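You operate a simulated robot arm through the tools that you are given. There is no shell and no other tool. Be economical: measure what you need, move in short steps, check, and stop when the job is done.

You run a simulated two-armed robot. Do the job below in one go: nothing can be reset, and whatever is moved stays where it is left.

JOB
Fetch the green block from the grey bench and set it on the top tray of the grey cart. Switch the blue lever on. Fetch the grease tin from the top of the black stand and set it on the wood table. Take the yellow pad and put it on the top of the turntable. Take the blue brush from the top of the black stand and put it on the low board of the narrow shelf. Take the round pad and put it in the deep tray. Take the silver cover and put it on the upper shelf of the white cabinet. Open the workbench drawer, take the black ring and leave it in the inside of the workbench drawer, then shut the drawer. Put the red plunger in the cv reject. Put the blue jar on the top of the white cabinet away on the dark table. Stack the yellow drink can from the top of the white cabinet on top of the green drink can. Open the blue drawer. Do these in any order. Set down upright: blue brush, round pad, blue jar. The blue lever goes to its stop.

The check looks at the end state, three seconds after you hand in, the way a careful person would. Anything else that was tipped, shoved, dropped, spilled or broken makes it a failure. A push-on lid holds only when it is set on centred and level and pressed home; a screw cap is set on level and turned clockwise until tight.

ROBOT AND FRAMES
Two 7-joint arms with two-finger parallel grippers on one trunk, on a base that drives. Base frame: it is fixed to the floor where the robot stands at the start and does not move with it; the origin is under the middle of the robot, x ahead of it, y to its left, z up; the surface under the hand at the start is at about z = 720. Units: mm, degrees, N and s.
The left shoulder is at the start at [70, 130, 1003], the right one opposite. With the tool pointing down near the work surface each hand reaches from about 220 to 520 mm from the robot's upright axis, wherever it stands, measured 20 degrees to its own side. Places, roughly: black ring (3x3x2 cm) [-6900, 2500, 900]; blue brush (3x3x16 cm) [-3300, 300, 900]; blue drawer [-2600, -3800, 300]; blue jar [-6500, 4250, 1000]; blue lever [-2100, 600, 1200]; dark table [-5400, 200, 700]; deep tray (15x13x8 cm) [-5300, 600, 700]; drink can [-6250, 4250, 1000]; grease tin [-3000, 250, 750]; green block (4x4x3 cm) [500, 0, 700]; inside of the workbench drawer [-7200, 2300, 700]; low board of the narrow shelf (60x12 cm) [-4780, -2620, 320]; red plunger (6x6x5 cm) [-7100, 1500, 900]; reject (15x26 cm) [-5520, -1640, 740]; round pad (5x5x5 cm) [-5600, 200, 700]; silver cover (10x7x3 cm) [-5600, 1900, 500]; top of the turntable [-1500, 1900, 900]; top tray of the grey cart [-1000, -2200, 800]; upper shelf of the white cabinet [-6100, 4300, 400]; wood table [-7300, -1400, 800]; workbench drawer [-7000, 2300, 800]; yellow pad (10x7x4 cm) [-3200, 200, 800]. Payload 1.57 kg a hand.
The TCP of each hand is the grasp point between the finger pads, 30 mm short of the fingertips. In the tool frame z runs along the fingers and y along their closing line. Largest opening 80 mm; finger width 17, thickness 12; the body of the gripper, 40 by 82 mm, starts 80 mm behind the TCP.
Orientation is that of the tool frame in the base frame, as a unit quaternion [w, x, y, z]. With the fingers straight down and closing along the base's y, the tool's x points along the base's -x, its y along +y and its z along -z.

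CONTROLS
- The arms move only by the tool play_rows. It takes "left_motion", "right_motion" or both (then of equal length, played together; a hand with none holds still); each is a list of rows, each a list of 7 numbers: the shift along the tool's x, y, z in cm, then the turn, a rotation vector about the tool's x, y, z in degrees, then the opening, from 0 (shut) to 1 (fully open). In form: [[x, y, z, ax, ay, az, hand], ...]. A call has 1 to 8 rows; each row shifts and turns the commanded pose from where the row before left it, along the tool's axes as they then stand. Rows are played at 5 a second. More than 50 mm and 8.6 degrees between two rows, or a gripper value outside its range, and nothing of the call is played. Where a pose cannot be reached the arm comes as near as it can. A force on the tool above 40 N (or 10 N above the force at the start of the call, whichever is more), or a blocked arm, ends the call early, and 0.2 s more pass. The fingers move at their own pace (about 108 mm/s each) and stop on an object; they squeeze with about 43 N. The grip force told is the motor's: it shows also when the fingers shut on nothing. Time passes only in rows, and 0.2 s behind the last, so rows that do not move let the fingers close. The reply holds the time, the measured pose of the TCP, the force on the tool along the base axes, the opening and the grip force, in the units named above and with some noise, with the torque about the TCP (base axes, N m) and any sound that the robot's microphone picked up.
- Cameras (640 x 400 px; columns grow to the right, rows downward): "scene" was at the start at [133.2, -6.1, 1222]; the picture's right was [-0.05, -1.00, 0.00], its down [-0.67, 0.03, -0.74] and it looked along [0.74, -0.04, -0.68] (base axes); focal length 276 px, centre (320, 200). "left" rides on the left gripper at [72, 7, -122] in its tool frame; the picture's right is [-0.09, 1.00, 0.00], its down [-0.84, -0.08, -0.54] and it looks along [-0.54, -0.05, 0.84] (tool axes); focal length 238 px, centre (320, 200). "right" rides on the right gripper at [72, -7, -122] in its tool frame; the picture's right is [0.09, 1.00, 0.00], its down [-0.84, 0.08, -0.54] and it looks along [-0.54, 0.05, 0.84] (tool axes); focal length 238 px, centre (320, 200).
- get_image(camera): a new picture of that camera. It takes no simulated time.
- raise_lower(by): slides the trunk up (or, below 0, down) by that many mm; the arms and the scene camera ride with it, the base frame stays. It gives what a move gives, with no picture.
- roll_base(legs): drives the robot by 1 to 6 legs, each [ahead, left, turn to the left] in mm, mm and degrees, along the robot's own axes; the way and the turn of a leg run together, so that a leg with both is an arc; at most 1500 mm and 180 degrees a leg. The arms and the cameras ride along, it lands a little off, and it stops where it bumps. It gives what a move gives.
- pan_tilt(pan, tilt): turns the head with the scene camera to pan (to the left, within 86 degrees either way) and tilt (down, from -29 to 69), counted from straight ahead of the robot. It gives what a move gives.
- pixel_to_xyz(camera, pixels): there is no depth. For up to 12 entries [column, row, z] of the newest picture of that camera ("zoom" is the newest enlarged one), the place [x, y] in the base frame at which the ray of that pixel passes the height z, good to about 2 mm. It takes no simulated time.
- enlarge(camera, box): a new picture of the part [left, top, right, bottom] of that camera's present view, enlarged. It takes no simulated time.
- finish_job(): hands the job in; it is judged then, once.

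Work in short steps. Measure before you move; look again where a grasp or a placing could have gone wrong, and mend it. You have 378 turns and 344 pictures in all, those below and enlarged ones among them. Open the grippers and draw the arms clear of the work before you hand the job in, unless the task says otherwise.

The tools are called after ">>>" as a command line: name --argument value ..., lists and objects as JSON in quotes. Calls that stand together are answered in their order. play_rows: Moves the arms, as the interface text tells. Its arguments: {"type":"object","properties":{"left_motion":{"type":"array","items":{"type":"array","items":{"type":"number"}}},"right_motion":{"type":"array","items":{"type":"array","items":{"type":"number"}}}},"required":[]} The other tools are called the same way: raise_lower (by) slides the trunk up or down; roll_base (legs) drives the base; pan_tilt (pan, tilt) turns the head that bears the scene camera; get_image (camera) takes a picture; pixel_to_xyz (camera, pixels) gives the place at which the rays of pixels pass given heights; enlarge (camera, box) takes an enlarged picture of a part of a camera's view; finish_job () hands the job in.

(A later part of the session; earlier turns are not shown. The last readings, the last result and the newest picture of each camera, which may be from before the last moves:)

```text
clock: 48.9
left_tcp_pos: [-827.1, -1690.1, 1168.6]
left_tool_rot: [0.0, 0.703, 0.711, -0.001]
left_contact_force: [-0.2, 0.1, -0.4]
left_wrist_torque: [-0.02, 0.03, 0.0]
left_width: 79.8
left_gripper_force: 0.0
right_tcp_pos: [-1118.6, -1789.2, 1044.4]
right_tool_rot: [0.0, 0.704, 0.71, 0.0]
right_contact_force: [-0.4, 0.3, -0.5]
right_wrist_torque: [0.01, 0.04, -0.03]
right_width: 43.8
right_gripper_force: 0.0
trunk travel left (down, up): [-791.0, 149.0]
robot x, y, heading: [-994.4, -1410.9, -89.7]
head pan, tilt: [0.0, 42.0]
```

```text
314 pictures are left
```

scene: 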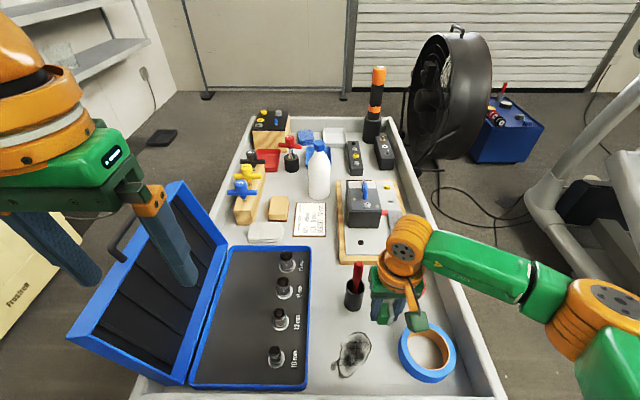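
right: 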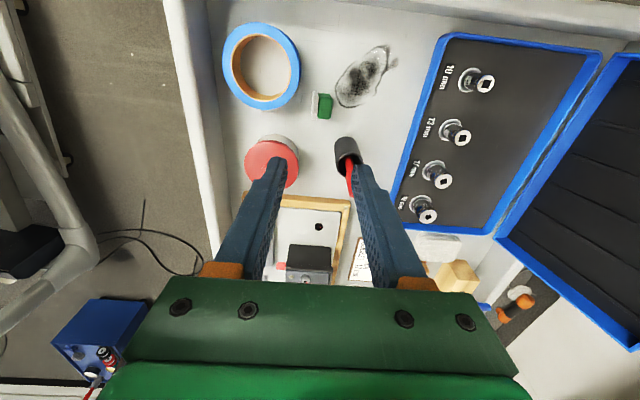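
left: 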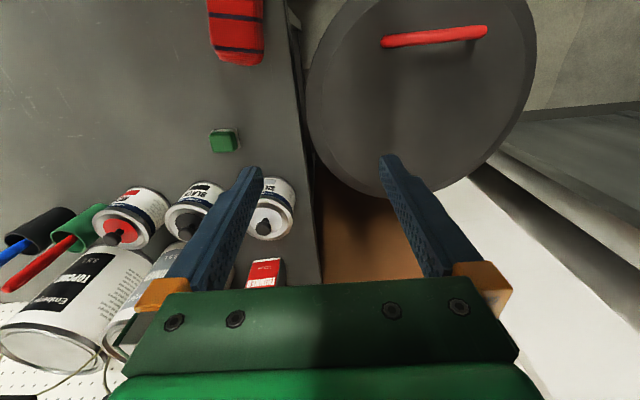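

Block placed cleanly at (322,105). I retract the right arm, back off and turn to face -x to survey.

>>> play_rows --right_motion '[[3.5, 0, -3, 0, 0, 0, 1], [3.5, 0, -3, 0, 0, 0, 1], [3.5, 0, -3, 0, 0, 0, 1]]'

>>> roll_base --legs '[[-220, 0, 0], [0, 0, -90]]'

>>> pan_tilt --pan 0 --tilt 25

>>> get_image --camera "scene"

>>> pan_tilt --pan -70 --tilt 20

>>> get_image --camera "scene"

>>> pan_tilt --pan 60 --tilt 20

>>> get_image --camera "scene"

```text
clock: 49.6
left_tcp_pos: [-827.6, -1689.2, 1169.4]
left_tool_rot: [0.0, 0.703, 0.711, -0.002]
left_contact_force: [-0.3, -0.4, -0.2]
left_wrist_torque: [-0.03, 0.03, -0.01]
left_width: 80.0
left_gripper_force: 0.0
right_tcp_pos: [-1117.6, -1682.6, 1133.5]
right_tool_rot: [0.001, 0.703, 0.711, -0.001]
right_contact_force: [-0.3, -0.8, 0.2]
right_wrist_torque: [-0.03, -0.02, 0.01]
right_width: 80.3
right_gripper_force: 0.0
trunk travel left (down, up): [-791.0, 149.0]
robot x, y, heading: [-998.8, -1418.9, -89.7]
head pan, tilt: [0.0, 42.0]
```

```text
clock: 55.2
left_tcp_pos: [-1276.9, -1366.0, 1168.5]
left_tool_rot: [0.0, 1.0, 0.003, -0.001]
left_contact_force: [-0.2, -0.1, -0.4]
left_wrist_torque: [-0.02, 0.03, 0.04]
left_width: 79.9
left_gripper_force: 0.1
right_tcp_pos: [-1268.5, -1075.8, 1132.5]
right_tool_rot: [0.001, 1.0, 0.001, -0.001]
right_contact_force: [-0.4, 0.1, -0.7]
right_wrist_torque: [0.0, 0.0, -0.02]
right_width: 80.0
right_gripper_force: 0.1
trunk travel left (down, up): [-791.0, 149.0]
robot x, y, heading: [-998.9, -1196.1, -179.9]
head pan, tilt: [0.0, 42.0]
```

```text
clock: 56.0
left_tcp_pos: [-1276.8, -1364.1, 1169.4]
left_tool_rot: [-0.001, 1.0, 0.002, 0.0]
left_contact_force: [0.3, 0.0, 0.2]
left_wrist_torque: [0.0, 0.02, 0.02]
left_width: 80.1
left_gripper_force: 0.1
right_tcp_pos: [-1269.4, -1074.8, 1132.9]
right_tool_rot: [0.0, 1.0, 0.002, -0.001]
right_contact_force: [0.5, 0.0, -0.1]
right_wrist_torque: [0.02, -0.02, 0.0]
right_width: 79.9
right_gripper_force: 0.0
trunk travel left (down, up): [-791.0, 149.0]
robot x, y, heading: [-1000.0, -1199.0, -179.7]
head pan, tilt: [0.0, 25.0]
```

```text
313 pictures are left
```

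scene: 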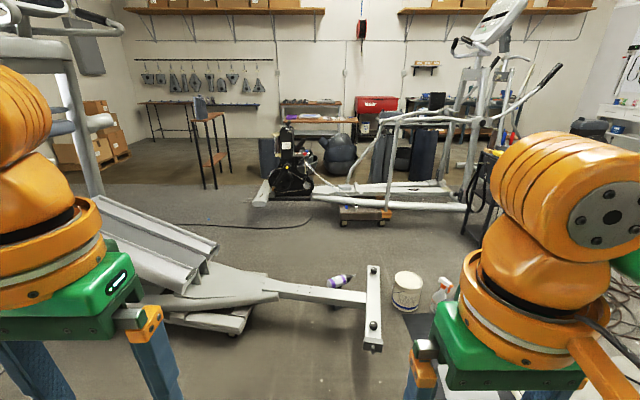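

```text
clock: 57.4
left_tcp_pos: [-1277.5, -1364.5, 1169.4]
left_tool_rot: [0.0, 1.0, 0.003, -0.002]
left_contact_force: [-0.8, 0.5, 0.4]
left_wrist_torque: [0.0, -0.01, -0.01]
left_width: 80.0
left_gripper_force: 0.0
right_tcp_pos: [-1268.8, -1075.4, 1134.0]
right_tool_rot: [0.0, 1.0, 0.002, 0.0]
right_contact_force: [-0.4, 0.4, 0.1]
right_wrist_torque: [-0.03, 0.03, 0.02]
right_width: 79.8
right_gripper_force: 0.1
trunk travel left (down, up): [-791.0, 149.0]
robot x, y, heading: [-1002.3, -1190.8, -179.8]
head pan, tilt: [-70.0, 20.0]
```

```text
312 pictures are left
```

scene: 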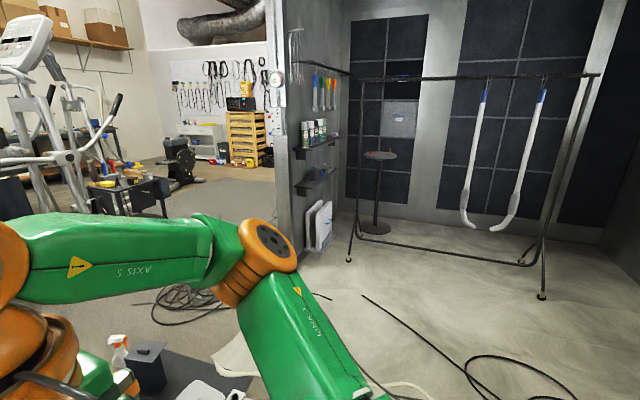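

```text
clock: 59.5
left_tcp_pos: [-1278.1, -1364.9, 1168.1]
left_tool_rot: [0.0, 1.0, 0.003, 0.0]
left_contact_force: [0.3, 0.5, 0.1]
left_wrist_torque: [0.01, 0.02, -0.02]
left_width: 79.9
left_gripper_force: 0.1
right_tcp_pos: [-1270.4, -1074.9, 1132.8]
right_tool_rot: [0.0, 1.0, 0.002, -0.001]
right_contact_force: [-0.4, 0.9, 0.8]
right_wrist_torque: [-0.01, 0.02, -0.02]
right_width: 79.9
right_gripper_force: 0.0
trunk travel left (down, up): [-791.0, 149.0]
robot x, y, heading: [-1001.6, -1197.6, -179.9]
head pan, tilt: [60.0, 20.0]
```

```text
311 pictures are left
```

scene: 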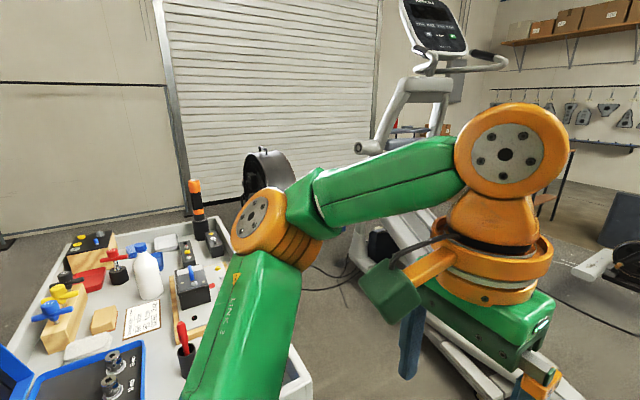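

I re-aim the head forward and measure obstacles ahead for route planning.

>>> pan_tilt --pan -25 --tilt 25

>>> get_image --camera "scene"

```text
clock: 61.1
left_tcp_pos: [-1278.1, -1363.9, 1167.6]
left_tool_rot: [0.0, 1.0, 0.003, -0.001]
left_contact_force: [-0.4, -0.9, -0.4]
left_wrist_torque: [0.0, 0.0, 0.0]
left_width: 80.1
left_gripper_force: 0.0
right_tcp_pos: [-1269.0, -1074.5, 1133.2]
right_tool_rot: [-0.001, 1.0, 0.001, 0.0]
right_contact_force: [0.0, -0.6, 0.5]
right_wrist_torque: [0.0, 0.0, 0.0]
right_width: 80.0
right_gripper_force: 0.1
trunk travel left (down, up): [-791.0, 149.0]
robot x, y, heading: [-1001.3, -1190.5, -180.2]
head pan, tilt: [-25.0, 25.0]
```

```text
310 pictures are left
```

scene: 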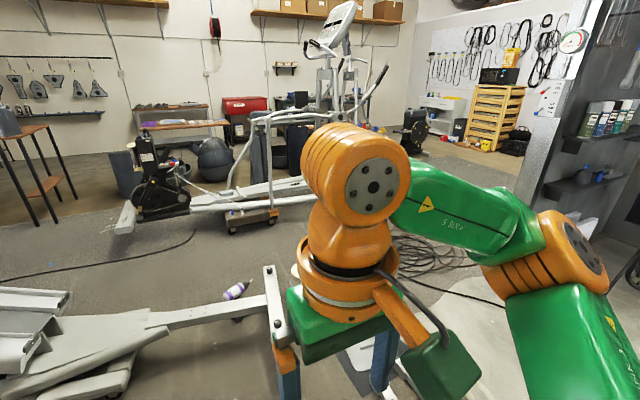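

The way west here is blocked by machines; I go back along x≈-330 to y≈+350 and look west from there.

>>> roll_base --legs '[[-670, 0, 0], [0, -1000, 0], [0, -540, 0], [500, 0, 0]]'

>>> pan_tilt --pan 0 --tilt 30

>>> get_image --camera "scene"

```text
clock: 74.7
left_tcp_pos: [-1110.0, 182.9, 1169.0]
left_tool_rot: [-0.001, 1.0, -0.005, -0.003]
left_contact_force: [-0.2, -0.4, -0.3]
left_wrist_torque: [0.02, -0.01, 0.01]
left_width: 79.8
left_gripper_force: 0.0
right_tcp_pos: [-1098.0, 472.9, 1133.0]
right_tool_rot: [-0.001, 1.0, -0.006, -0.002]
right_contact_force: [1.0, 0.4, -0.6]
right_wrist_torque: [0.03, -0.01, 0.01]
right_width: 80.0
right_gripper_force: 0.1
trunk travel left (down, up): [-791.0, 149.0]
robot x, y, heading: [-833.4, 346.0, 179.1]
head pan, tilt: [-25.0, 25.0]
```

```text
clock: 75.6
left_tcp_pos: [-1110.8, 182.3, 1168.5]
left_tool_rot: [0.0, 1.0, -0.005, -0.001]
left_contact_force: [0.5, 0.6, -0.6]
left_wrist_torque: [0.01, 0.0, 0.01]
left_width: 80.2
left_gripper_force: 0.0
right_tcp_pos: [-1100.3, 473.1, 1132.7]
right_tool_rot: [0.0, 1.0, -0.006, 0.0]
right_contact_force: [0.4, 0.1, 0.4]
right_wrist_torque: [0.02, -0.03, 0.05]
right_width: 79.9
right_gripper_force: 0.1
trunk travel left (down, up): [-791.0, 149.0]
robot x, y, heading: [-831.3, 345.2, 179.2]
head pan, tilt: [0.0, 30.0]
```

```text
309 pictures are left
```

scene: 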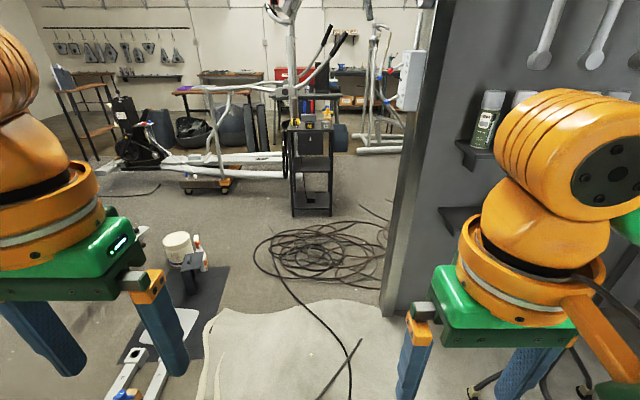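

The black stand is at (312,130–215), the partition wall end at (400,300). I measure them.

>>> pixel_to_xyz --camera "scene" --pixels '[[294, 216, 0], [330, 216, 0], [385, 315, 0], [408, 80, 1200], [290, 130, 800], [335, 130, 800], [200, 268, 0], [228, 192, 0], [165, 375, 0], [180, 262, 0]]'

>>> enlarge --camera "scene" --box '[270, 40, 450, 220]'

```text
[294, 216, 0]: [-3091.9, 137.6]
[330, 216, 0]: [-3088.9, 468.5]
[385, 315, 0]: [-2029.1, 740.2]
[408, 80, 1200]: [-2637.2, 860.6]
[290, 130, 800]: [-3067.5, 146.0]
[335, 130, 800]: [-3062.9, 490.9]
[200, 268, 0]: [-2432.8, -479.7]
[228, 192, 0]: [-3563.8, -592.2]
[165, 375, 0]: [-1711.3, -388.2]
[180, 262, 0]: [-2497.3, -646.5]
```

```text
2.22 times, centred on (360, 130) of scene
```

zoom: 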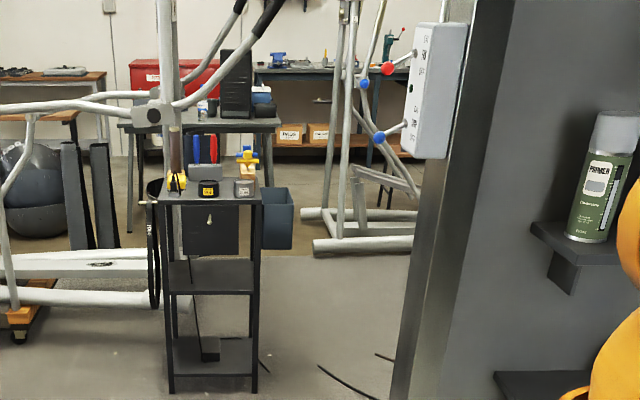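

The blue lever is on a box on the partition's end face, facing -y. I drive to about (-2050,60) and turn to face +y.

>>> roll_base --legs '[[1220, 290, 0], [0, 0, -89]]'

>>> pan_tilt --pan 0 --tilt 15

>>> get_image --camera "scene"

```text
clock: 85.6
left_tcp_pos: [-2209.4, 358.8, 1167.6]
left_tool_rot: [-0.001, 0.713, -0.701, 0.0]
left_contact_force: [0.9, -0.8, 0.2]
left_wrist_torque: [0.03, -0.04, -0.02]
left_width: 80.0
left_gripper_force: 0.0
right_tcp_pos: [-1919.3, 353.1, 1132.5]
right_tool_rot: [-0.001, 0.712, -0.702, -0.001]
right_contact_force: [0.5, 0.2, -0.9]
right_wrist_torque: [0.01, 0.02, 0.01]
right_width: 80.1
right_gripper_force: 0.0
trunk travel left (down, up): [-791.0, 149.0]
robot x, y, heading: [-2037.8, 84.9, 90.7]
head pan, tilt: [0.0, 30.0]
```

```text
clock: 86.4
left_tcp_pos: [-2210.2, 358.9, 1168.9]
left_tool_rot: [-0.001, 0.713, -0.701, 0.0]
left_contact_force: [0.5, 0.6, 0.1]
left_wrist_torque: [-0.02, -0.01, 0.02]
left_width: 80.0
left_gripper_force: 0.0
right_tcp_pos: [-1920.6, 354.3, 1134.3]
right_tool_rot: [-0.001, 0.712, -0.702, -0.001]
right_contact_force: [0.3, -0.2, 1.0]
right_wrist_torque: [0.02, 0.02, 0.0]
right_width: 80.1
right_gripper_force: 0.0
trunk travel left (down, up): [-791.0, 149.0]
robot x, y, heading: [-2042.6, 85.1, 90.7]
head pan, tilt: [0.0, 15.0]
```

```text
307 pictures are left
```

scene: 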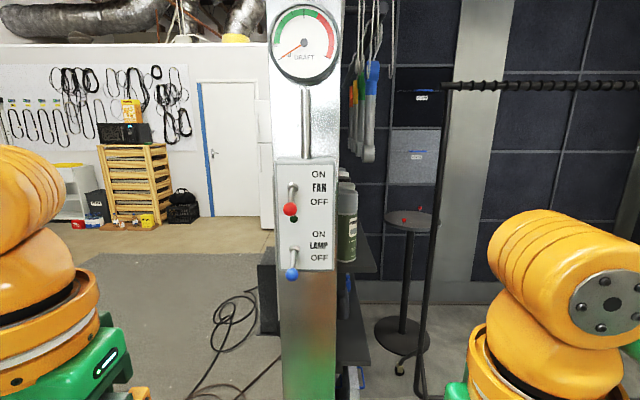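

The LAMP lever (blue knob at (291,274), pivot (293,250)) is down = OFF; I must push it up. I triangulate with the left camera.

>>> get_image --camera "left"

>>> pixel_to_xyz --camera "scene" --pixels '[[291, 274, 1180], [291, 274, 1200], [291, 274, 1150], [291, 210, 1250], [291, 210, 1300], [293, 250, 1200]]'

>>> enlarge --camera "scene" --box '[260, 150, 356, 290]'

```text
306 pictures are left
```

left: 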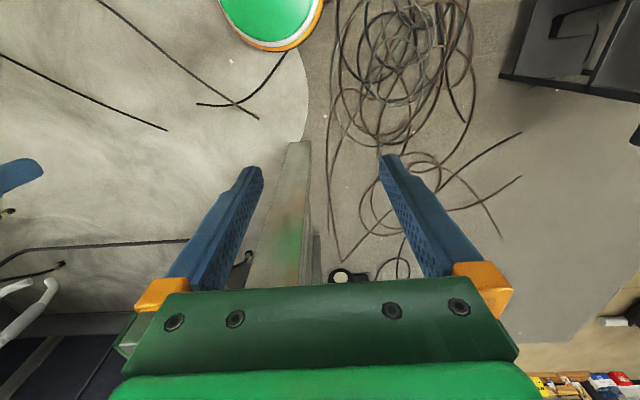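

```text
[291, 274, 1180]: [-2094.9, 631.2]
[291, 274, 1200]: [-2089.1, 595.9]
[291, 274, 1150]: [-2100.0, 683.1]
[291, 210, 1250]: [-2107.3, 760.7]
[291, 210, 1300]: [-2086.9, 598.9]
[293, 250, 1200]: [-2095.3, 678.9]
```

```text
2.86 times, centred on (308, 220) of scene
```

zoom: 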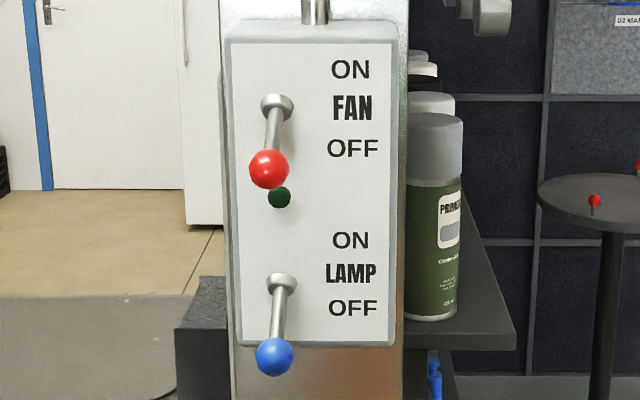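

>>> pixel_to_xyz --camera "left" --pixels '[[290, 143, 0], [309, 142, 0]]'

>>> pixel_to_xyz --camera "scene" --pixels '[[275, 157, 1300], [275, 157, 1350], [333, 157, 1300], [280, 270, 1160], [335, 270, 1160]]'

```text
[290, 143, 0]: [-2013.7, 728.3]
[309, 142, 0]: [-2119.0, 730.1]
```

```text
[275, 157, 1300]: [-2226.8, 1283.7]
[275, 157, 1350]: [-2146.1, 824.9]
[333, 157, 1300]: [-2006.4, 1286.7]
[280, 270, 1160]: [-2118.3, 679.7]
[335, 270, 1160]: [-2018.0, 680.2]
```

Box face ≈ y 700, knob ≈ (-2095,655,1165). I'll use closed left fingers pointing forward, under the knob, pushing up. First I bring the left hand to (-2095,500,1115).

>>> play_rows --left_motion '[[-2.4, -1.9, 1, 0, 0, 0, 0], [-2.4, -1.9, 1, 0, 0, 0, 0], [-2.4, -1.9, 1, 0, 0, 0, 0], [-2.4, -1.9, 1, 0, 0, 0, 0], [-2.4, -1.9, 1, 0, 0, 0, 0], [-2.1, -1.9, 0, 0, 0, 0, 0]]'

>>> play_rows --left_motion '[[0, 0, 0, 0, -8.2, 0, 0], [0, 0, 0, 0, -8.2, 0, 0], [0, 0, 0, 0, -8.2, 0, 0], [0, 0, 0, 0, -8.2, 0, 0], [0, 0, 0, 0, -8.2, 0, 0], [0, 0, 0, 0, -8.2, 0, 0]]'

>>> play_rows --left_motion '[[0, 0, 0, 0, -8.2, 0, 0], [0, 0, 0, 0, -8.2, 0, 0], [0, 0, 0, 0, -8.2, 0, 0], [0, 0, 0, 0, -8.2, 0, 0], [0, 0, 0, 0, -8, 0, 0]]'

>>> get_image --camera "left"

>>> get_image --camera "scene"

```text
clock: 87.8
left_tcp_pos: [-2096.1, 500.4, 1118.8]
left_tool_rot: [0.0, 0.712, -0.702, -0.001]
left_contact_force: [0.1, 0.2, 0.4]
left_wrist_torque: [-0.03, 0.04, 0.01]
left_width: 0.3
left_gripper_force: 21.7
right_tcp_pos: [-1917.7, 355.6, 1132.1]
right_tool_rot: [0.001, 0.712, -0.702, -0.001]
right_contact_force: [-0.2, 0.0, 0.4]
right_wrist_torque: [0.02, 0.02, 0.01]
right_width: 80.1
right_gripper_force: 0.1
trunk travel left (down, up): [-791.0, 149.0]
robot x, y, heading: [-2039.4, 82.5, 90.9]
head pan, tilt: [0.0, 15.0]
```

```text
clock: 89.2
left_tcp_pos: [-2099.0, 501.9, 1118.7]
left_tool_rot: [-0.294, 0.647, -0.637, -0.298]
left_contact_force: [0.3, 0.0, 0.5]
left_wrist_torque: [0.0, -0.02, 0.0]
left_width: 0.0
left_gripper_force: 20.7
right_tcp_pos: [-1919.4, 354.5, 1132.9]
right_tool_rot: [-0.001, 0.712, -0.703, -0.001]
right_contact_force: [0.0, 0.6, -0.6]
right_wrist_torque: [-0.04, 0.0, -0.01]
right_width: 79.9
right_gripper_force: 0.0
trunk travel left (down, up): [-791.0, 149.0]
robot x, y, heading: [-2038.5, 84.6, 90.4]
head pan, tilt: [0.0, 15.0]
```

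```text
clock: 90.4
left_tcp_pos: [-2096.5, 502.1, 1119.8]
left_tool_rot: [0.498, -0.502, 0.495, 0.505]
left_contact_force: [-0.5, -0.4, -0.3]
left_wrist_torque: [0.0, -0.02, 0.02]
left_width: 0.1
left_gripper_force: 21.5
right_tcp_pos: [-1918.5, 353.8, 1133.8]
right_tool_rot: [0.001, 0.712, -0.702, -0.001]
right_contact_force: [0.2, 0.3, 0.9]
right_wrist_torque: [0.01, 0.02, -0.01]
right_width: 80.0
right_gripper_force: 0.1
trunk travel left (down, up): [-791.0, 149.0]
robot x, y, heading: [-2039.3, 84.3, 90.8]
head pan, tilt: [0.0, 15.0]
```

```text
304 pictures are left
```

left: 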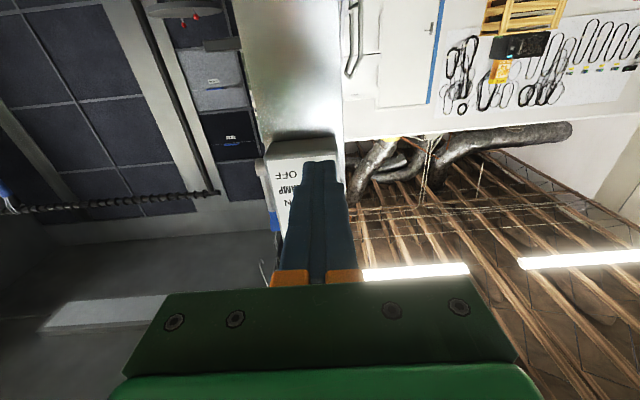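

```text
303 pictures are left
```

scene: 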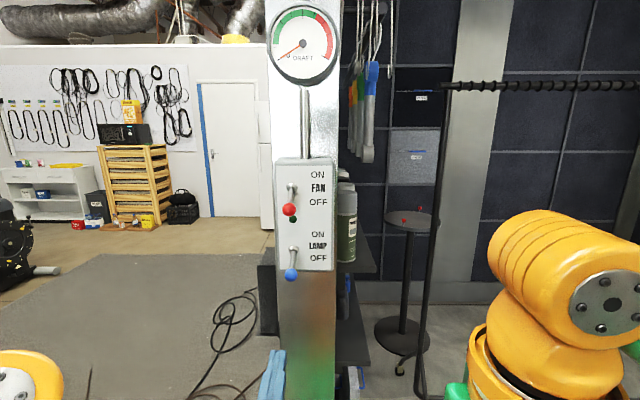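

Tips are aligned; I advance 138 mm under the knob (staying at z≈1119), then look.

>>> play_rows --left_motion '[[0, -0.2, 4.6, 0, 0, 0, 0], [0, -0.2, 4.6, 0, 0, 0, 0], [0, -0.2, 4.6, 0, 0, 0, 0], [0, 0, 0, 0, 0, 0, 0]]'

>>> enlarge --camera "scene" --box '[240, 150, 400, 350]'

>>> get_image --camera "left"

```text
clock: 91.4
left_tcp_pos: [-2093.7, 638.6, 1116.6]
left_tool_rot: [0.497, -0.503, 0.496, 0.504]
left_contact_force: [0.1, 1.2, 0.7]
left_wrist_torque: [-0.02, 0.03, -0.01]
left_width: 0.0
left_gripper_force: 21.5
right_tcp_pos: [-1920.0, 355.2, 1133.8]
right_tool_rot: [-0.001, 0.712, -0.702, -0.001]
right_contact_force: [0.1, 0.4, 0.2]
right_wrist_torque: [-0.01, 0.02, 0.0]
right_width: 79.9
right_gripper_force: 0.1
trunk travel left (down, up): [-791.0, 149.0]
robot x, y, heading: [-2037.4, 83.3, 90.6]
head pan, tilt: [0.0, 15.0]
```

```text
2.00 times, centred on (320, 250) of scene
```

zoom: 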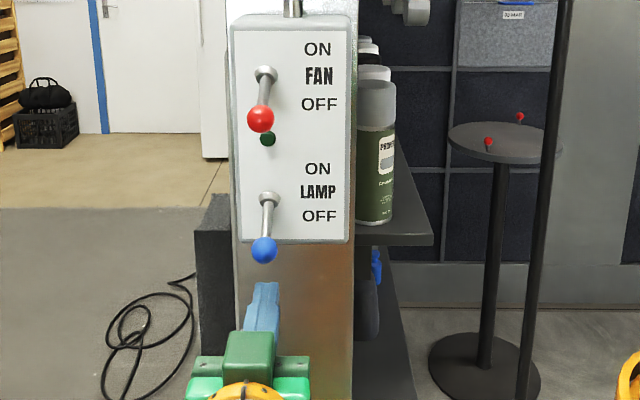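

```text
301 pictures are left
```

left: 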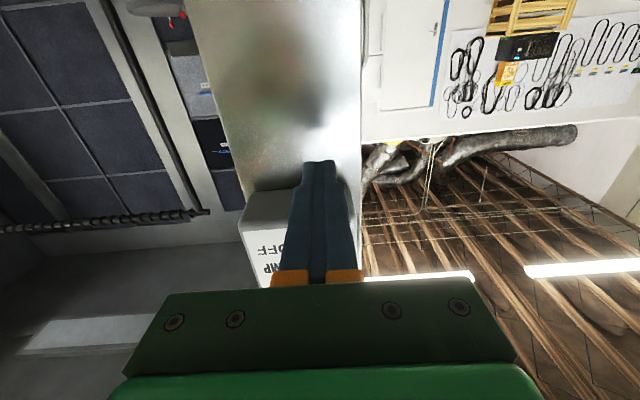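

Finger tips sit directly under the blue knob. I push up in 1.5 cm steps.

>>> play_rows --left_motion '[[-1.5, 0, 0, 0, 0, 0, 0], [-1.5, 0, 0, 0, 0, 0, 0], [-1.2, 0, 0, 0, 0, 0, 0], [-1.2, 0, 0, 0, 0, 0, 0], [-1.2, 0, 0, 0, 0, 0, 0], [-1.2, 0, 0, 0, 0, 0, 0], [-1.0, 0, 0, 0, 0, 0, 0]]'

>>> enlarge --camera "scene" --box '[240, 150, 400, 350]'

```text
clock: 92.9
left_tcp_pos: [-2095.9, 639.2, 1193.8]
left_tool_rot: [-0.489, 0.51, -0.503, -0.498]
left_contact_force: [-3.0, -4.7, -7.4]
left_wrist_torque: [-0.23, 0.01, 0.02]
left_width: 0.0
left_gripper_force: 21.1
right_tcp_pos: [-1921.2, 354.0, 1132.5]
right_tool_rot: [-0.001, 0.712, -0.702, 0.0]
right_contact_force: [-0.8, 0.7, -0.5]
right_wrist_torque: [0.01, -0.03, -0.01]
right_width: 80.2
right_gripper_force: 0.1
trunk travel left (down, up): [-791.0, 149.0]
robot x, y, heading: [-2041.2, 86.1, 90.8]
head pan, tilt: [0.0, 15.0]
heard: click
stopped in row 7 (left hand): the force on the tool passed its limit at 52 N (the readings are from after the stop); the commanded pose is now the measured one
```

```text
2.00 times, centred on (320, 250) of scene
```

zoom: 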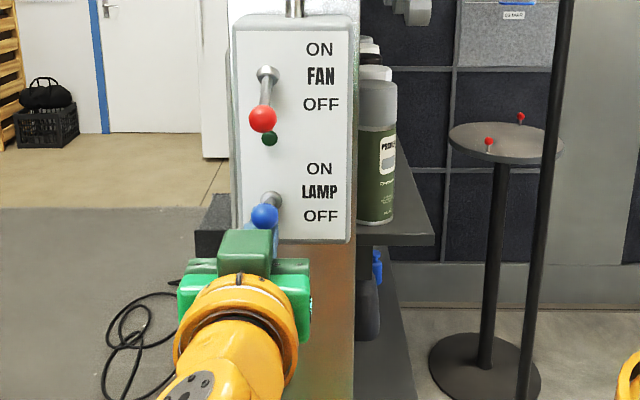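

A click and 52 N at the stop. I lower a little, withdraw, and check the lever.

>>> play_rows --left_motion '[[2, 0, 0, 0, 0, 0, 0], [2, 0, 0, 0, 0, 0, 0], [0, 0, -4.8, 0, 0, 0, 0], [0, 0, -4.8, 0, 0, 0, 0], [0, 0, -4.8, 0, 0, 0, 0]]'

>>> enlarge --camera "scene" --box '[240, 150, 400, 350]'

```text
clock: 94.1
left_tcp_pos: [-2090.9, 491.0, 1156.7]
left_tool_rot: [-0.491, 0.508, -0.502, -0.499]
left_contact_force: [0.9, 0.1, 0.6]
left_wrist_torque: [0.0, 0.01, 0.0]
left_width: 0.0
left_gripper_force: 20.6
right_tcp_pos: [-1919.8, 352.7, 1133.2]
right_tool_rot: [0.0, 0.712, -0.702, -0.001]
right_contact_force: [1.0, -0.1, -0.8]
right_wrist_torque: [0.06, 0.01, 0.02]
right_width: 80.0
right_gripper_force: 0.1
trunk travel left (down, up): [-791.0, 149.0]
robot x, y, heading: [-2039.8, 83.7, 90.7]
head pan, tilt: [0.0, 15.0]
```

```text
2.00 times, centred on (320, 250) of scene
```

zoom: 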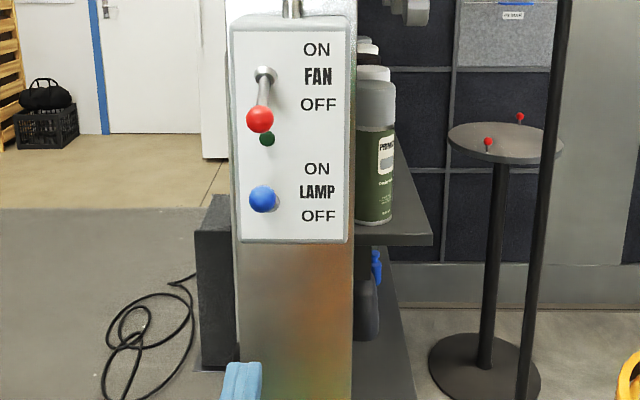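

The knob now points up (264,199). To make sure it is at its stop I push once more gently from below, with the tips less deep.

>>> play_rows --left_motion '[[0, 0, 4.5, 0, 0, 0, 0], [0, 0, 4.5, 0, 0, 0, 0], [0, 0, 4.5, 0, 0, 0, 0], [-2.0, 0, 0, 0, 0, 0, 0], [-1.5, 0, 0, 0, 0, 0, 0], [-0.8, 0, 0, 0, 0, 0, 0], [-0.8, 0, 0, 0, 0, 0, 0], [-0.8, 0, 0, 0, 0, 0, 0]]'

>>> enlarge --camera "scene" --box '[240, 150, 400, 350]'

```text
clock: 95.7
left_tcp_pos: [-2093.6, 629.9, 1196.9]
left_tool_rot: [-0.483, 0.514, -0.509, -0.493]
left_contact_force: [1.2, -5.4, -8.4]
left_wrist_torque: [-0.21, 0.09, 0.02]
left_width: 0.0
left_gripper_force: 21.7
right_tcp_pos: [-1920.0, 352.9, 1133.2]
right_tool_rot: [-0.001, 0.713, -0.702, -0.001]
right_contact_force: [0.5, 0.9, 0.4]
right_wrist_torque: [-0.02, -0.02, 0.0]
right_width: 80.1
right_gripper_force: 0.1
trunk travel left (down, up): [-791.0, 149.0]
robot x, y, heading: [-2038.6, 86.2, 90.7]
head pan, tilt: [0.0, 15.0]
stopped in row 8 (left hand): the force on the tool passed its limit at 48 N (the readings are from after the stop); the commanded pose is now the measured one
```

```text
2.00 times, centred on (320, 250) of scene
```

zoom: 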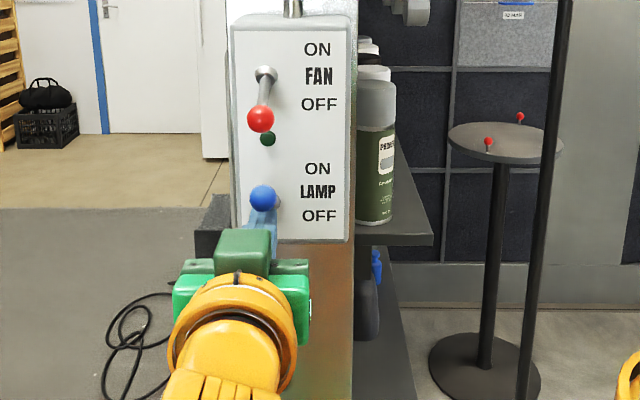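

The knob doesn't move further (48 N): it is at its stop. I withdraw and turn the hand back to point down.

>>> play_rows --left_motion '[[2, 0, 0, 0, 0, 0, 0], [2, 0, 0, 0, 0, 0, 0], [0, 0, -4.8, 0, 0, 0, 0], [0, 0, -4.8, 0, 0, 0, 0], [0, 0, -4.8, 0, 0, 0, 0]]'

>>> play_rows --left_motion '[[0, 0, 0, 0, 8.2, 0, 0], [0, 0, 0, 0, 8.2, 0, 0], [0, 0, 0, 0, 8.2, 0, 0], [0, 0, 0, 0, 8.2, 0, 0], [0, 0, 0, 0, 8.2, 0, 0], [0, 0, 0, 0, 8.2, 0, 0]]'

>>> play_rows --left_motion '[[0, 0, 0, 0, 8.2, 0, 1], [0, 0, 0, 0, 8.2, 0, 1], [0, 0, 0, 0, 8.2, 0, 1], [0, 0, 0, 0, 8.2, 0, 1], [0, 0, 0, 0, 8, 0, 1], [4, 2, 0, 0, 0, 0, 1], [4, 2.5, 0, 0, 0, 0, 1], [4, 2.5, 0, 0, 0, 0, 1]]'

>>> roll_base --legs '[[0, 0, 89]]'

>>> pan_tilt --pan 0 --tilt 30

>>> get_image --camera "scene"

```text
clock: 96.8
left_tcp_pos: [-2106.9, 509.5, 1243.6]
left_tool_rot: [0.512, -0.448, 0.447, 0.58]
left_contact_force: [-0.1, 0.0, -0.5]
left_wrist_torque: [0.0, -0.03, -0.01]
left_width: 0.1
left_gripper_force: 21.1
right_tcp_pos: [-1919.4, 353.1, 1133.0]
right_tool_rot: [-0.001, 0.713, -0.701, -0.002]
right_contact_force: [0.0, -0.3, 0.3]
right_wrist_torque: [0.0, 0.01, 0.03]
right_width: 80.0
right_gripper_force: 0.0
trunk travel left (down, up): [-791.0, 149.0]
robot x, y, heading: [-2041.5, 84.5, 90.7]
head pan, tilt: [0.0, 15.0]
stopped in row 5 (left hand): the arm was blocked; the commanded pose is now the measured one
```

```text
clock: 98.2
left_tcp_pos: [-2105.9, 582.8, 1225.0]
left_tool_rot: [-0.284, 0.649, -0.622, -0.334]
left_contact_force: [0.1, 0.4, 0.4]
left_wrist_torque: [-0.04, 0.01, -0.01]
left_width: 0.0
left_gripper_force: 21.2
left hand out of reach, approached as far as the arm can: row 3, 4, 5, 6
right_tcp_pos: [-1920.8, 352.8, 1132.8]
right_tool_rot: [-0.001, 0.713, -0.702, 0.0]
right_contact_force: [0.3, -0.3, 0.0]
right_wrist_torque: [-0.01, -0.04, 0.01]
right_width: 80.0
right_gripper_force: 0.0
trunk travel left (down, up): [-791.0, 149.0]
robot x, y, heading: [-2042.0, 83.6, 90.9]
head pan, tilt: [0.0, 15.0]
```

```text
clock: 100.0
left_tcp_pos: [-2141.5, 524.9, 1211.8]
left_tool_rot: [-0.077, 0.722, -0.678, -0.117]
left_contact_force: [0.5, -0.5, 0.5]
left_wrist_torque: [0.0, -0.04, 0.0]
left_width: 80.0
left_gripper_force: 0.0
left hand out of reach, approached as far as the arm can: row 3, 4, 5, 6, 7, 8
right_tcp_pos: [-1919.7, 354.0, 1132.5]
right_tool_rot: [-0.001, 0.713, -0.702, 0.0]
right_contact_force: [0.5, 0.0, -0.3]
right_wrist_torque: [0.0, -0.04, 0.01]
right_width: 80.4
right_gripper_force: 0.0
trunk travel left (down, up): [-791.0, 149.0]
robot x, y, heading: [-2035.0, 82.0, 90.8]
head pan, tilt: [0.0, 15.0]
```

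```text
clock: 104.3
left_tcp_pos: [-2479.6, -18.7, 1213.3]
left_tool_rot: [0.028, 0.99, 0.031, -0.137]
left_contact_force: [0.2, -0.2, -0.2]
left_wrist_torque: [0.0, 0.01, 0.03]
left_width: 80.2
left_gripper_force: 0.1
right_tcp_pos: [-2309.0, 202.0, 1132.6]
right_tool_rot: [0.0, 1.0, 0.008, -0.001]
right_contact_force: [0.0, -0.1, -0.4]
right_wrist_torque: [0.02, -0.02, -0.01]
right_width: 80.1
right_gripper_force: 0.0
trunk travel left (down, up): [-791.0, 149.0]
robot x, y, heading: [-2040.0, 82.6, -179.3]
head pan, tilt: [0.0, 15.0]
```

```text
clock: 105.0
left_tcp_pos: [-2479.8, -17.8, 1211.3]
left_tool_rot: [0.029, 0.99, 0.032, -0.138]
left_contact_force: [0.2, 0.6, 0.1]
left_wrist_torque: [0.04, 0.01, -0.01]
left_width: 79.9
left_gripper_force: 0.1
right_tcp_pos: [-2308.5, 201.8, 1132.9]
right_tool_rot: [0.0, 1.0, 0.008, -0.001]
right_contact_force: [-0.8, -0.2, -0.2]
right_wrist_torque: [-0.01, 0.0, 0.01]
right_width: 79.9
right_gripper_force: 0.0
trunk travel left (down, up): [-791.0, 149.0]
robot x, y, heading: [-2038.9, 82.5, -179.4]
head pan, tilt: [0.0, 30.0]
```

```text
297 pictures are left
```

scene: 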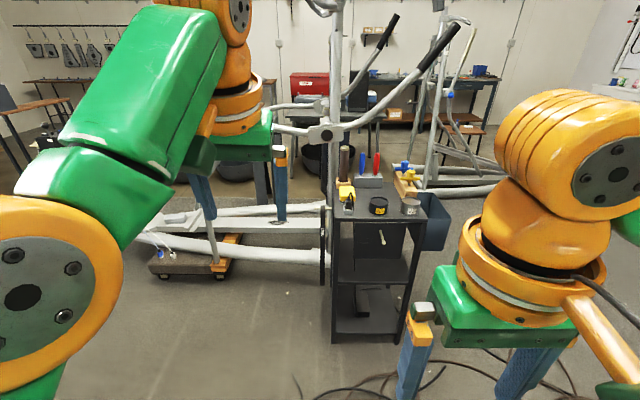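

The arm took an odd path while withdrawing, so I verify the lever panel by panning right.

>>> pan_tilt --pan -86 --tilt 15

>>> get_image --camera "scene"

```text
clock: 106.6
left_tcp_pos: [-2480.5, -17.8, 1211.4]
left_tool_rot: [0.028, 0.99, 0.032, -0.137]
left_contact_force: [-0.6, -0.4, -0.2]
left_wrist_torque: [0.05, 0.04, -0.02]
left_width: 80.1
left_gripper_force: 0.0
right_tcp_pos: [-2310.1, 203.0, 1132.7]
right_tool_rot: [-0.001, 1.0, 0.008, -0.002]
right_contact_force: [-0.1, -0.4, -0.8]
right_wrist_torque: [0.0, 0.01, 0.01]
right_width: 79.8
right_gripper_force: 0.1
trunk travel left (down, up): [-791.0, 149.0]
robot x, y, heading: [-2041.2, 83.8, -179.1]
head pan, tilt: [-85.9, 15.0]
```

```text
296 pictures are left
```

scene: 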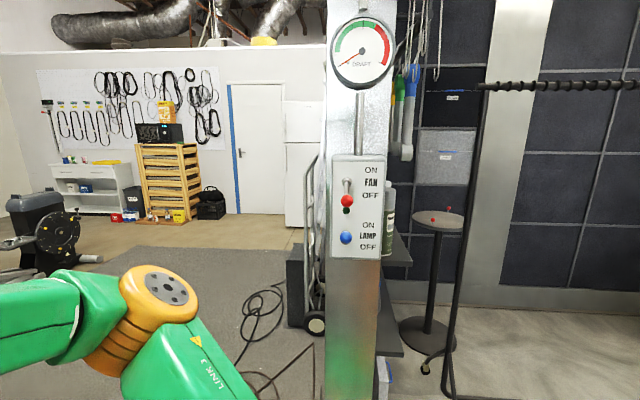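

Lever panel is right: blue up, red untouched. I straighten the left hand, retract it, and drive toward the stand.

>>> play_rows --left_motion '[[0, 0, 0, 1.55, 7.95, 1.5, 1], [0, 0, 0, 1.55, 7.95, 1.5, 1], [4, 2, 0, 0, 0, 0, 1], [4, 2, 0, 0, 0, 0, 1], [4, 1, 0, 0, 0, 0, 1], [3, 1, 0, 0, 0, 0, 1]]'

>>> roll_base --legs '[[530, -200, 0]]'

>>> pan_tilt --pan 0 --tilt 38

>>> get_image --camera "scene"

```text
clock: 108.0
left_tcp_pos: [-2479.0, -18.6, 1211.4]
left_tool_rot: [0.029, 0.99, 0.031, -0.137]
left_contact_force: [0.5, -0.2, 0.3]
left_wrist_torque: [0.03, 0.0, 0.02]
left_width: 79.9
left_gripper_force: 0.1
left hand out of reach, approached as far as the arm can: row 1, 2, 3, 4, 5, 6
right_tcp_pos: [-2309.9, 201.0, 1133.8]
right_tool_rot: [0.001, 1.0, 0.008, 0.0]
right_contact_force: [-0.7, 0.4, 0.7]
right_wrist_torque: [-0.01, 0.0, 0.04]
right_width: 79.9
right_gripper_force: 0.1
trunk travel left (down, up): [-791.0, 149.0]
robot x, y, heading: [-2037.5, 88.6, -179.2]
head pan, tilt: [-85.9, 15.0]
```

```text
clock: 111.3
left_tcp_pos: [-3006.0, 176.5, 1211.4]
left_tool_rot: [0.027, 0.99, 0.03, -0.138]
left_contact_force: [-0.4, -0.7, 0.5]
left_wrist_torque: [0.01, 0.03, -0.01]
left_width: 80.0
left_gripper_force: 0.0
right_tcp_pos: [-2834.3, 395.8, 1133.0]
right_tool_rot: [0.0, 1.0, 0.006, 0.0]
right_contact_force: [-0.1, 1.1, 0.1]
right_wrist_torque: [-0.04, -0.01, 0.01]
right_width: 80.1
right_gripper_force: 0.2
trunk travel left (down, up): [-791.0, 149.0]
robot x, y, heading: [-2565.6, 279.8, -179.3]
head pan, tilt: [-85.9, 15.0]
```

```text
clock: 112.9
left_tcp_pos: [-3006.7, 178.5, 1211.9]
left_tool_rot: [0.028, 0.99, 0.029, -0.138]
left_contact_force: [-0.2, 0.1, -1.0]
left_wrist_torque: [0.03, -0.06, 0.0]
left_width: 79.9
left_gripper_force: 0.0
right_tcp_pos: [-2835.2, 397.2, 1134.1]
right_tool_rot: [0.0, 1.0, 0.007, -0.002]
right_contact_force: [0.1, -0.1, 0.6]
right_wrist_torque: [-0.02, -0.04, 0.0]
right_width: 79.9
right_gripper_force: 0.0
trunk travel left (down, up): [-791.0, 149.0]
robot x, y, heading: [-2565.3, 280.5, -179.3]
head pan, tilt: [0.0, 38.0]
```

```text
295 pictures are left
```

scene: 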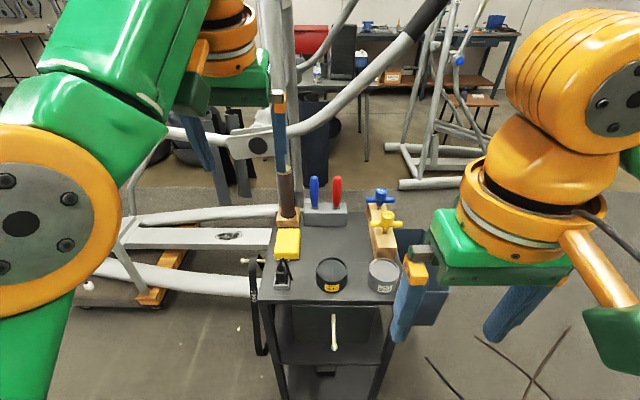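

The left arm is at the top of its reach for a downward tool; I lower it first, then straighten it and pull it back.

>>> play_rows --left_motion '[[1.2, 0, 4, 0, 0, 0, 1], [1.2, 0, 4, 0, 0, 0, 1], [1.2, 0, 4, 0, 0, 0, 1], [0, 0, 2, 1.55, 7.95, 1.5, 1], [0, 0, 0, 1.55, 7.95, 1.5, 1], [4, 1, 0, 0, 0, 0, 1], [4, 1, 0, 0, 0, 0, 1], [4, 1, 0, 0, 0, 0, 1]]'

>>> get_image --camera "scene"

```text
clock: 114.7
left_tcp_pos: [-3003.2, 204.2, 1112.9]
left_tool_rot: [0.001, 1.0, 0.003, 0.0]
left_contact_force: [0.1, -0.2, -0.5]
left_wrist_torque: [-0.02, 0.01, 0.02]
left_width: 80.1
left_gripper_force: 0.1
left hand out of reach, approached as far as the arm can: row 1, 2, 3, 4, 5, 6, 7, 8
right_tcp_pos: [-2836.1, 397.0, 1133.9]
right_tool_rot: [0.0, 1.0, 0.007, -0.001]
right_contact_force: [-0.7, 0.1, 0.0]
right_wrist_torque: [0.01, 0.03, -0.03]
right_width: 80.2
right_gripper_force: 0.0
trunk travel left (down, up): [-791.0, 149.0]
robot x, y, heading: [-2568.1, 280.6, -179.3]
head pan, tilt: [0.0, 38.0]
```

```text
294 pictures are left
```

scene: 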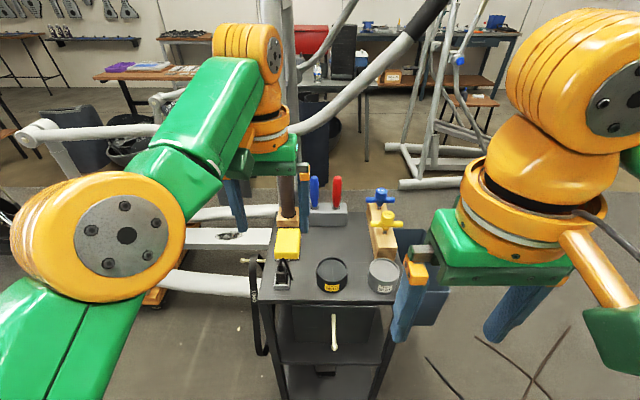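

Orientation fixed. I pull the left hand back and down now.

>>> play_rows --left_motion '[[3.5, 2, 1, 0, 0, 0, 1], [3.5, 2, 1, 0, 0, 0, 1], [3.5, 2, 1, 0, 0, 0, 1], [3.5, 2, 1, 0, 0, 0, 1]]'

>>> get_image --camera "scene"

>>> enlarge --camera "scene" --box '[240, 160, 420, 310]'

```text
clock: 115.7
left_tcp_pos: [-3006.7, 188.1, 1113.7]
left_tool_rot: [0.0, 1.0, 0.003, 0.001]
left_contact_force: [-0.6, 0.4, -0.3]
left_wrist_torque: [0.01, -0.01, -0.01]
left_width: 79.9
left_gripper_force: 0.0
left hand out of reach, approached as far as the arm can: row 1, 2, 3, 4
right_tcp_pos: [-2836.4, 396.2, 1133.1]
right_tool_rot: [0.0, 1.0, 0.007, -0.001]
right_contact_force: [0.0, 0.7, 0.1]
right_wrist_torque: [0.04, 0.02, -0.03]
right_width: 80.0
right_gripper_force: 0.0
trunk travel left (down, up): [-791.0, 149.0]
robot x, y, heading: [-2567.2, 275.2, -179.4]
head pan, tilt: [0.0, 38.0]
```

```text
293 pictures are left
```

scene: 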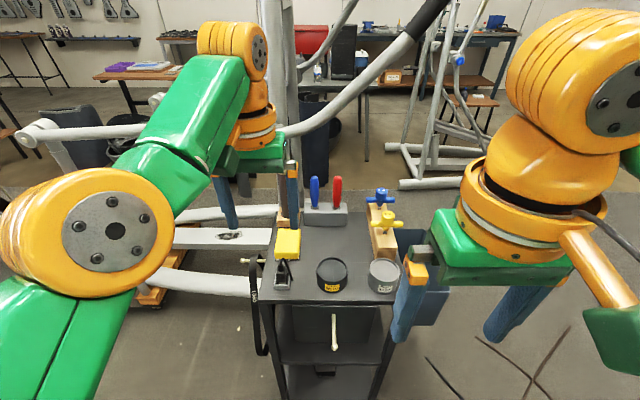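

```text
2.67 times, centred on (330, 235) of scene
```

zoom: 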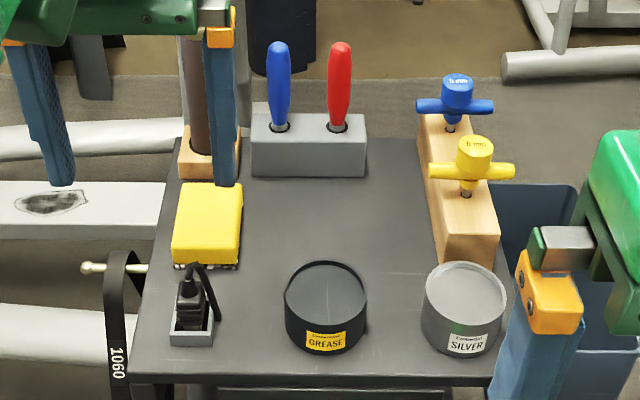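

The left arm is stuck against some joint limit. I back off from the stand and try lowering and then pulling in.

>>> roll_base --legs '[[-250, 0, 0]]'

>>> play_rows --left_motion '[[0, 0, 4, 0, 0, 0, 1], [0, 0, 4, 0, 0, 0, 1], [0, 0, 4, 0, 0, 0, 1], [0, 0, 4, 0, 0, 0, 1], [3, 0, 0, 0, 0, 0, 1], [3, 0, 0, 0, 0, 0, 1], [3, 0, 0, 0, 0, 0, 1]]'

```text
clock: 117.5
left_tcp_pos: [-2759.5, 191.4, 1113.7]
left_tool_rot: [0.001, 1.0, 0.003, 0.002]
left_contact_force: [0.1, 0.1, -1.0]
left_wrist_torque: [0.02, 0.02, -0.02]
left_width: 80.1
left_gripper_force: 0.0
right_tcp_pos: [-2589.1, 400.0, 1132.0]
right_tool_rot: [0.0, 1.0, 0.006, 0.001]
right_contact_force: [0.7, -0.6, 0.7]
right_wrist_torque: [-0.01, 0.0, 0.0]
right_width: 80.2
right_gripper_force: 0.0
trunk travel left (down, up): [-791.0, 149.0]
robot x, y, heading: [-2316.9, 282.5, -179.3]
head pan, tilt: [0.0, 38.0]
```

```text
clock: 119.1
left_tcp_pos: [-2785.8, 225.1, 965.2]
left_tool_rot: [0.0, 1.0, 0.004, 0.0]
left_contact_force: [0.1, 0.3, -0.2]
left_wrist_torque: [0.0, -0.02, 0.01]
left_width: 80.1
left_gripper_force: 0.1
left hand out of reach, approached as far as the arm can: row 1, 2, 3, 4, 5, 6, 7
right_tcp_pos: [-2585.7, 400.0, 1132.8]
right_tool_rot: [0.0, 1.0, 0.006, -0.001]
right_contact_force: [-0.7, 0.6, 0.3]
right_wrist_torque: [-0.02, 0.0, 0.0]
right_width: 80.1
right_gripper_force: 0.0
trunk travel left (down, up): [-791.0, 149.0]
robot x, y, heading: [-2318.3, 284.0, -179.3]
head pan, tilt: [0.0, 38.0]
```

I look at the arm's shape.

>>> pan_tilt --pan 30 --tilt 45

>>> get_image --camera "scene"

```text
clock: 120.0
left_tcp_pos: [-2784.8, 223.8, 965.7]
left_tool_rot: [0.001, 1.0, 0.003, 0.0]
left_contact_force: [1.1, -0.3, -0.3]
left_wrist_torque: [0.02, 0.01, -0.01]
left_width: 79.9
left_gripper_force: 0.1
right_tcp_pos: [-2586.8, 400.0, 1132.9]
right_tool_rot: [0.0, 1.0, 0.007, -0.001]
right_contact_force: [0.5, 0.8, 0.2]
right_wrist_torque: [0.05, 0.01, 0.0]
right_width: 80.0
right_gripper_force: 0.0
trunk travel left (down, up): [-791.0, 149.0]
robot x, y, heading: [-2318.4, 281.6, -179.2]
head pan, tilt: [30.0, 45.0]
```

```text
291 pictures are left
```

scene: 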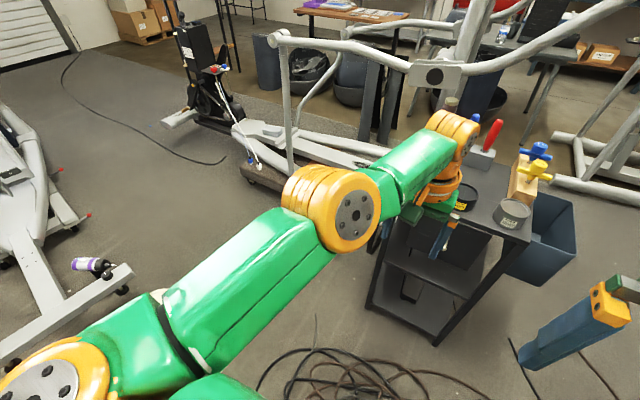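

Perhaps the wrist yaw is at its limit; I test a yaw turn about tool z followed by a pull back.

>>> play_rows --left_motion '[[0, 0, 0, 0, 0, 8, 1], [0, 0, 0, 0, 0, 8, 1], [0, 0, 0, 0, 0, 8, 1], [3, 1, 0, 0, 0, 0, 1], [3, 1, 0, 0, 0, 0, 1], [3, 1, 0, 0, 0, 0, 1]]'

```text
clock: 121.4
left_tcp_pos: [-2796.3, 181.2, 970.7]
left_tool_rot: [0.001, 0.979, -0.205, 0.002]
left_contact_force: [0.1, -1.0, -0.3]
left_wrist_torque: [0.02, 0.0, -0.05]
left_width: 80.2
left_gripper_force: 0.1
left hand out of reach, approached as far as the arm can: row 4, 5, 6
right_tcp_pos: [-2587.3, 399.5, 1133.0]
right_tool_rot: [-0.001, 1.0, 0.006, 0.0]
right_contact_force: [-0.5, 0.1, 0.7]
right_wrist_torque: [0.01, -0.01, 0.02]
right_width: 80.1
right_gripper_force: 0.0
trunk travel left (down, up): [-791.0, 149.0]
robot x, y, heading: [-2322.7, 277.9, -179.4]
head pan, tilt: [30.0, 45.0]
```

The hand seems to ride on a sphere of constant radius, i.e. the elbow sits at the wrong side of straight. I stretch outward to the maximum, then pull in.

>>> play_rows --left_motion '[[-3, -1, 0, 0, 0, 0, 1], [-3, -1, 0, 0, 0, 0, 1], [-3, -1, 0, 0, 0, 0, 1], [-3, -1, 0, 0, 0, 0, 1], [4, 0, 2, 0, 0, 0, 1], [4, 0, 2, 0, 0, 0, 1], [4, 0, 2, 0, 0, 0, 1], [4, 0, 0, 0, 0, 0, 1]]'

```text
clock: 123.2
left_tcp_pos: [-2793.0, 195.8, 911.0]
left_tool_rot: [0.001, 0.979, -0.204, 0.001]
left_contact_force: [-0.1, 0.5, -0.4]
left_wrist_torque: [-0.01, 0.02, 0.04]
left_width: 80.0
left_gripper_force: 0.1
left hand out of reach, approached as far as the arm can: row 1, 2, 3, 4, 5, 6, 7, 8
right_tcp_pos: [-2586.3, 400.7, 1132.9]
right_tool_rot: [0.0, 1.0, 0.006, -0.001]
right_contact_force: [1.1, 0.6, -0.2]
right_wrist_torque: [-0.01, -0.01, -0.02]
right_width: 79.9
right_gripper_force: 0.0
trunk travel left (down, up): [-791.0, 149.0]
robot x, y, heading: [-2314.2, 279.1, -179.1]
head pan, tilt: [30.0, 45.0]
```

Still stuck radially; I swing the hand wide to the left and lower.

>>> play_rows --left_motion '[[2, 4, 0, 0, 0, 0, 1], [2, 4, 0, 0, 0, 0, 1], [2, 4, 0, 0, 0, 0, 1], [2, 4, 0, 0, 0, 0, 1], [2, 4, 0, 0, 0, 0, 1], [2, 4, 0, 0, 0, 0, 1], [2, 4, 0, 0, 0, 0, 1], [2, 4, 0, 0, 0, 0, 1]]'

>>> get_image --camera "scene"

```text
clock: 125.0
left_tcp_pos: [-2738.9, -129.6, 918.9]
left_tool_rot: [0.0, 0.979, -0.204, 0.0]
left_contact_force: [0.3, -0.1, -0.1]
left_wrist_torque: [0.01, 0.01, 0.04]
left_width: 80.3
left_gripper_force: 0.1
left hand out of reach, approached as far as the arm can: row 1, 2, 3, 4, 5, 6, 7, 8
right_tcp_pos: [-2586.3, 400.1, 1133.3]
right_tool_rot: [0.0, 1.0, 0.005, -0.002]
right_contact_force: [1.1, -0.1, -0.4]
right_wrist_torque: [-0.01, -0.01, 0.0]
right_width: 80.1
right_gripper_force: 0.1
trunk travel left (down, up): [-791.0, 149.0]
robot x, y, heading: [-2317.2, 282.8, -179.5]
head pan, tilt: [30.0, 45.0]
```

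```text
290 pictures are left
```

scene: 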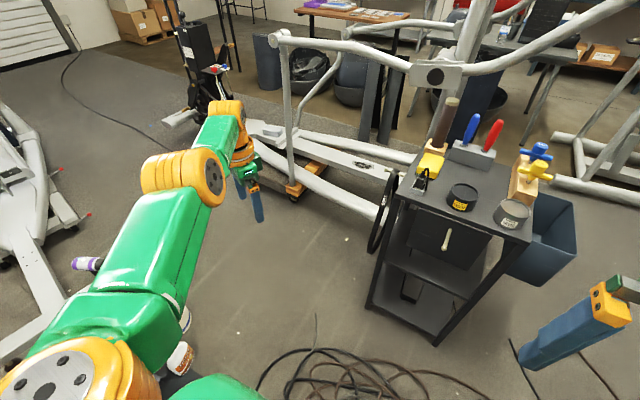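

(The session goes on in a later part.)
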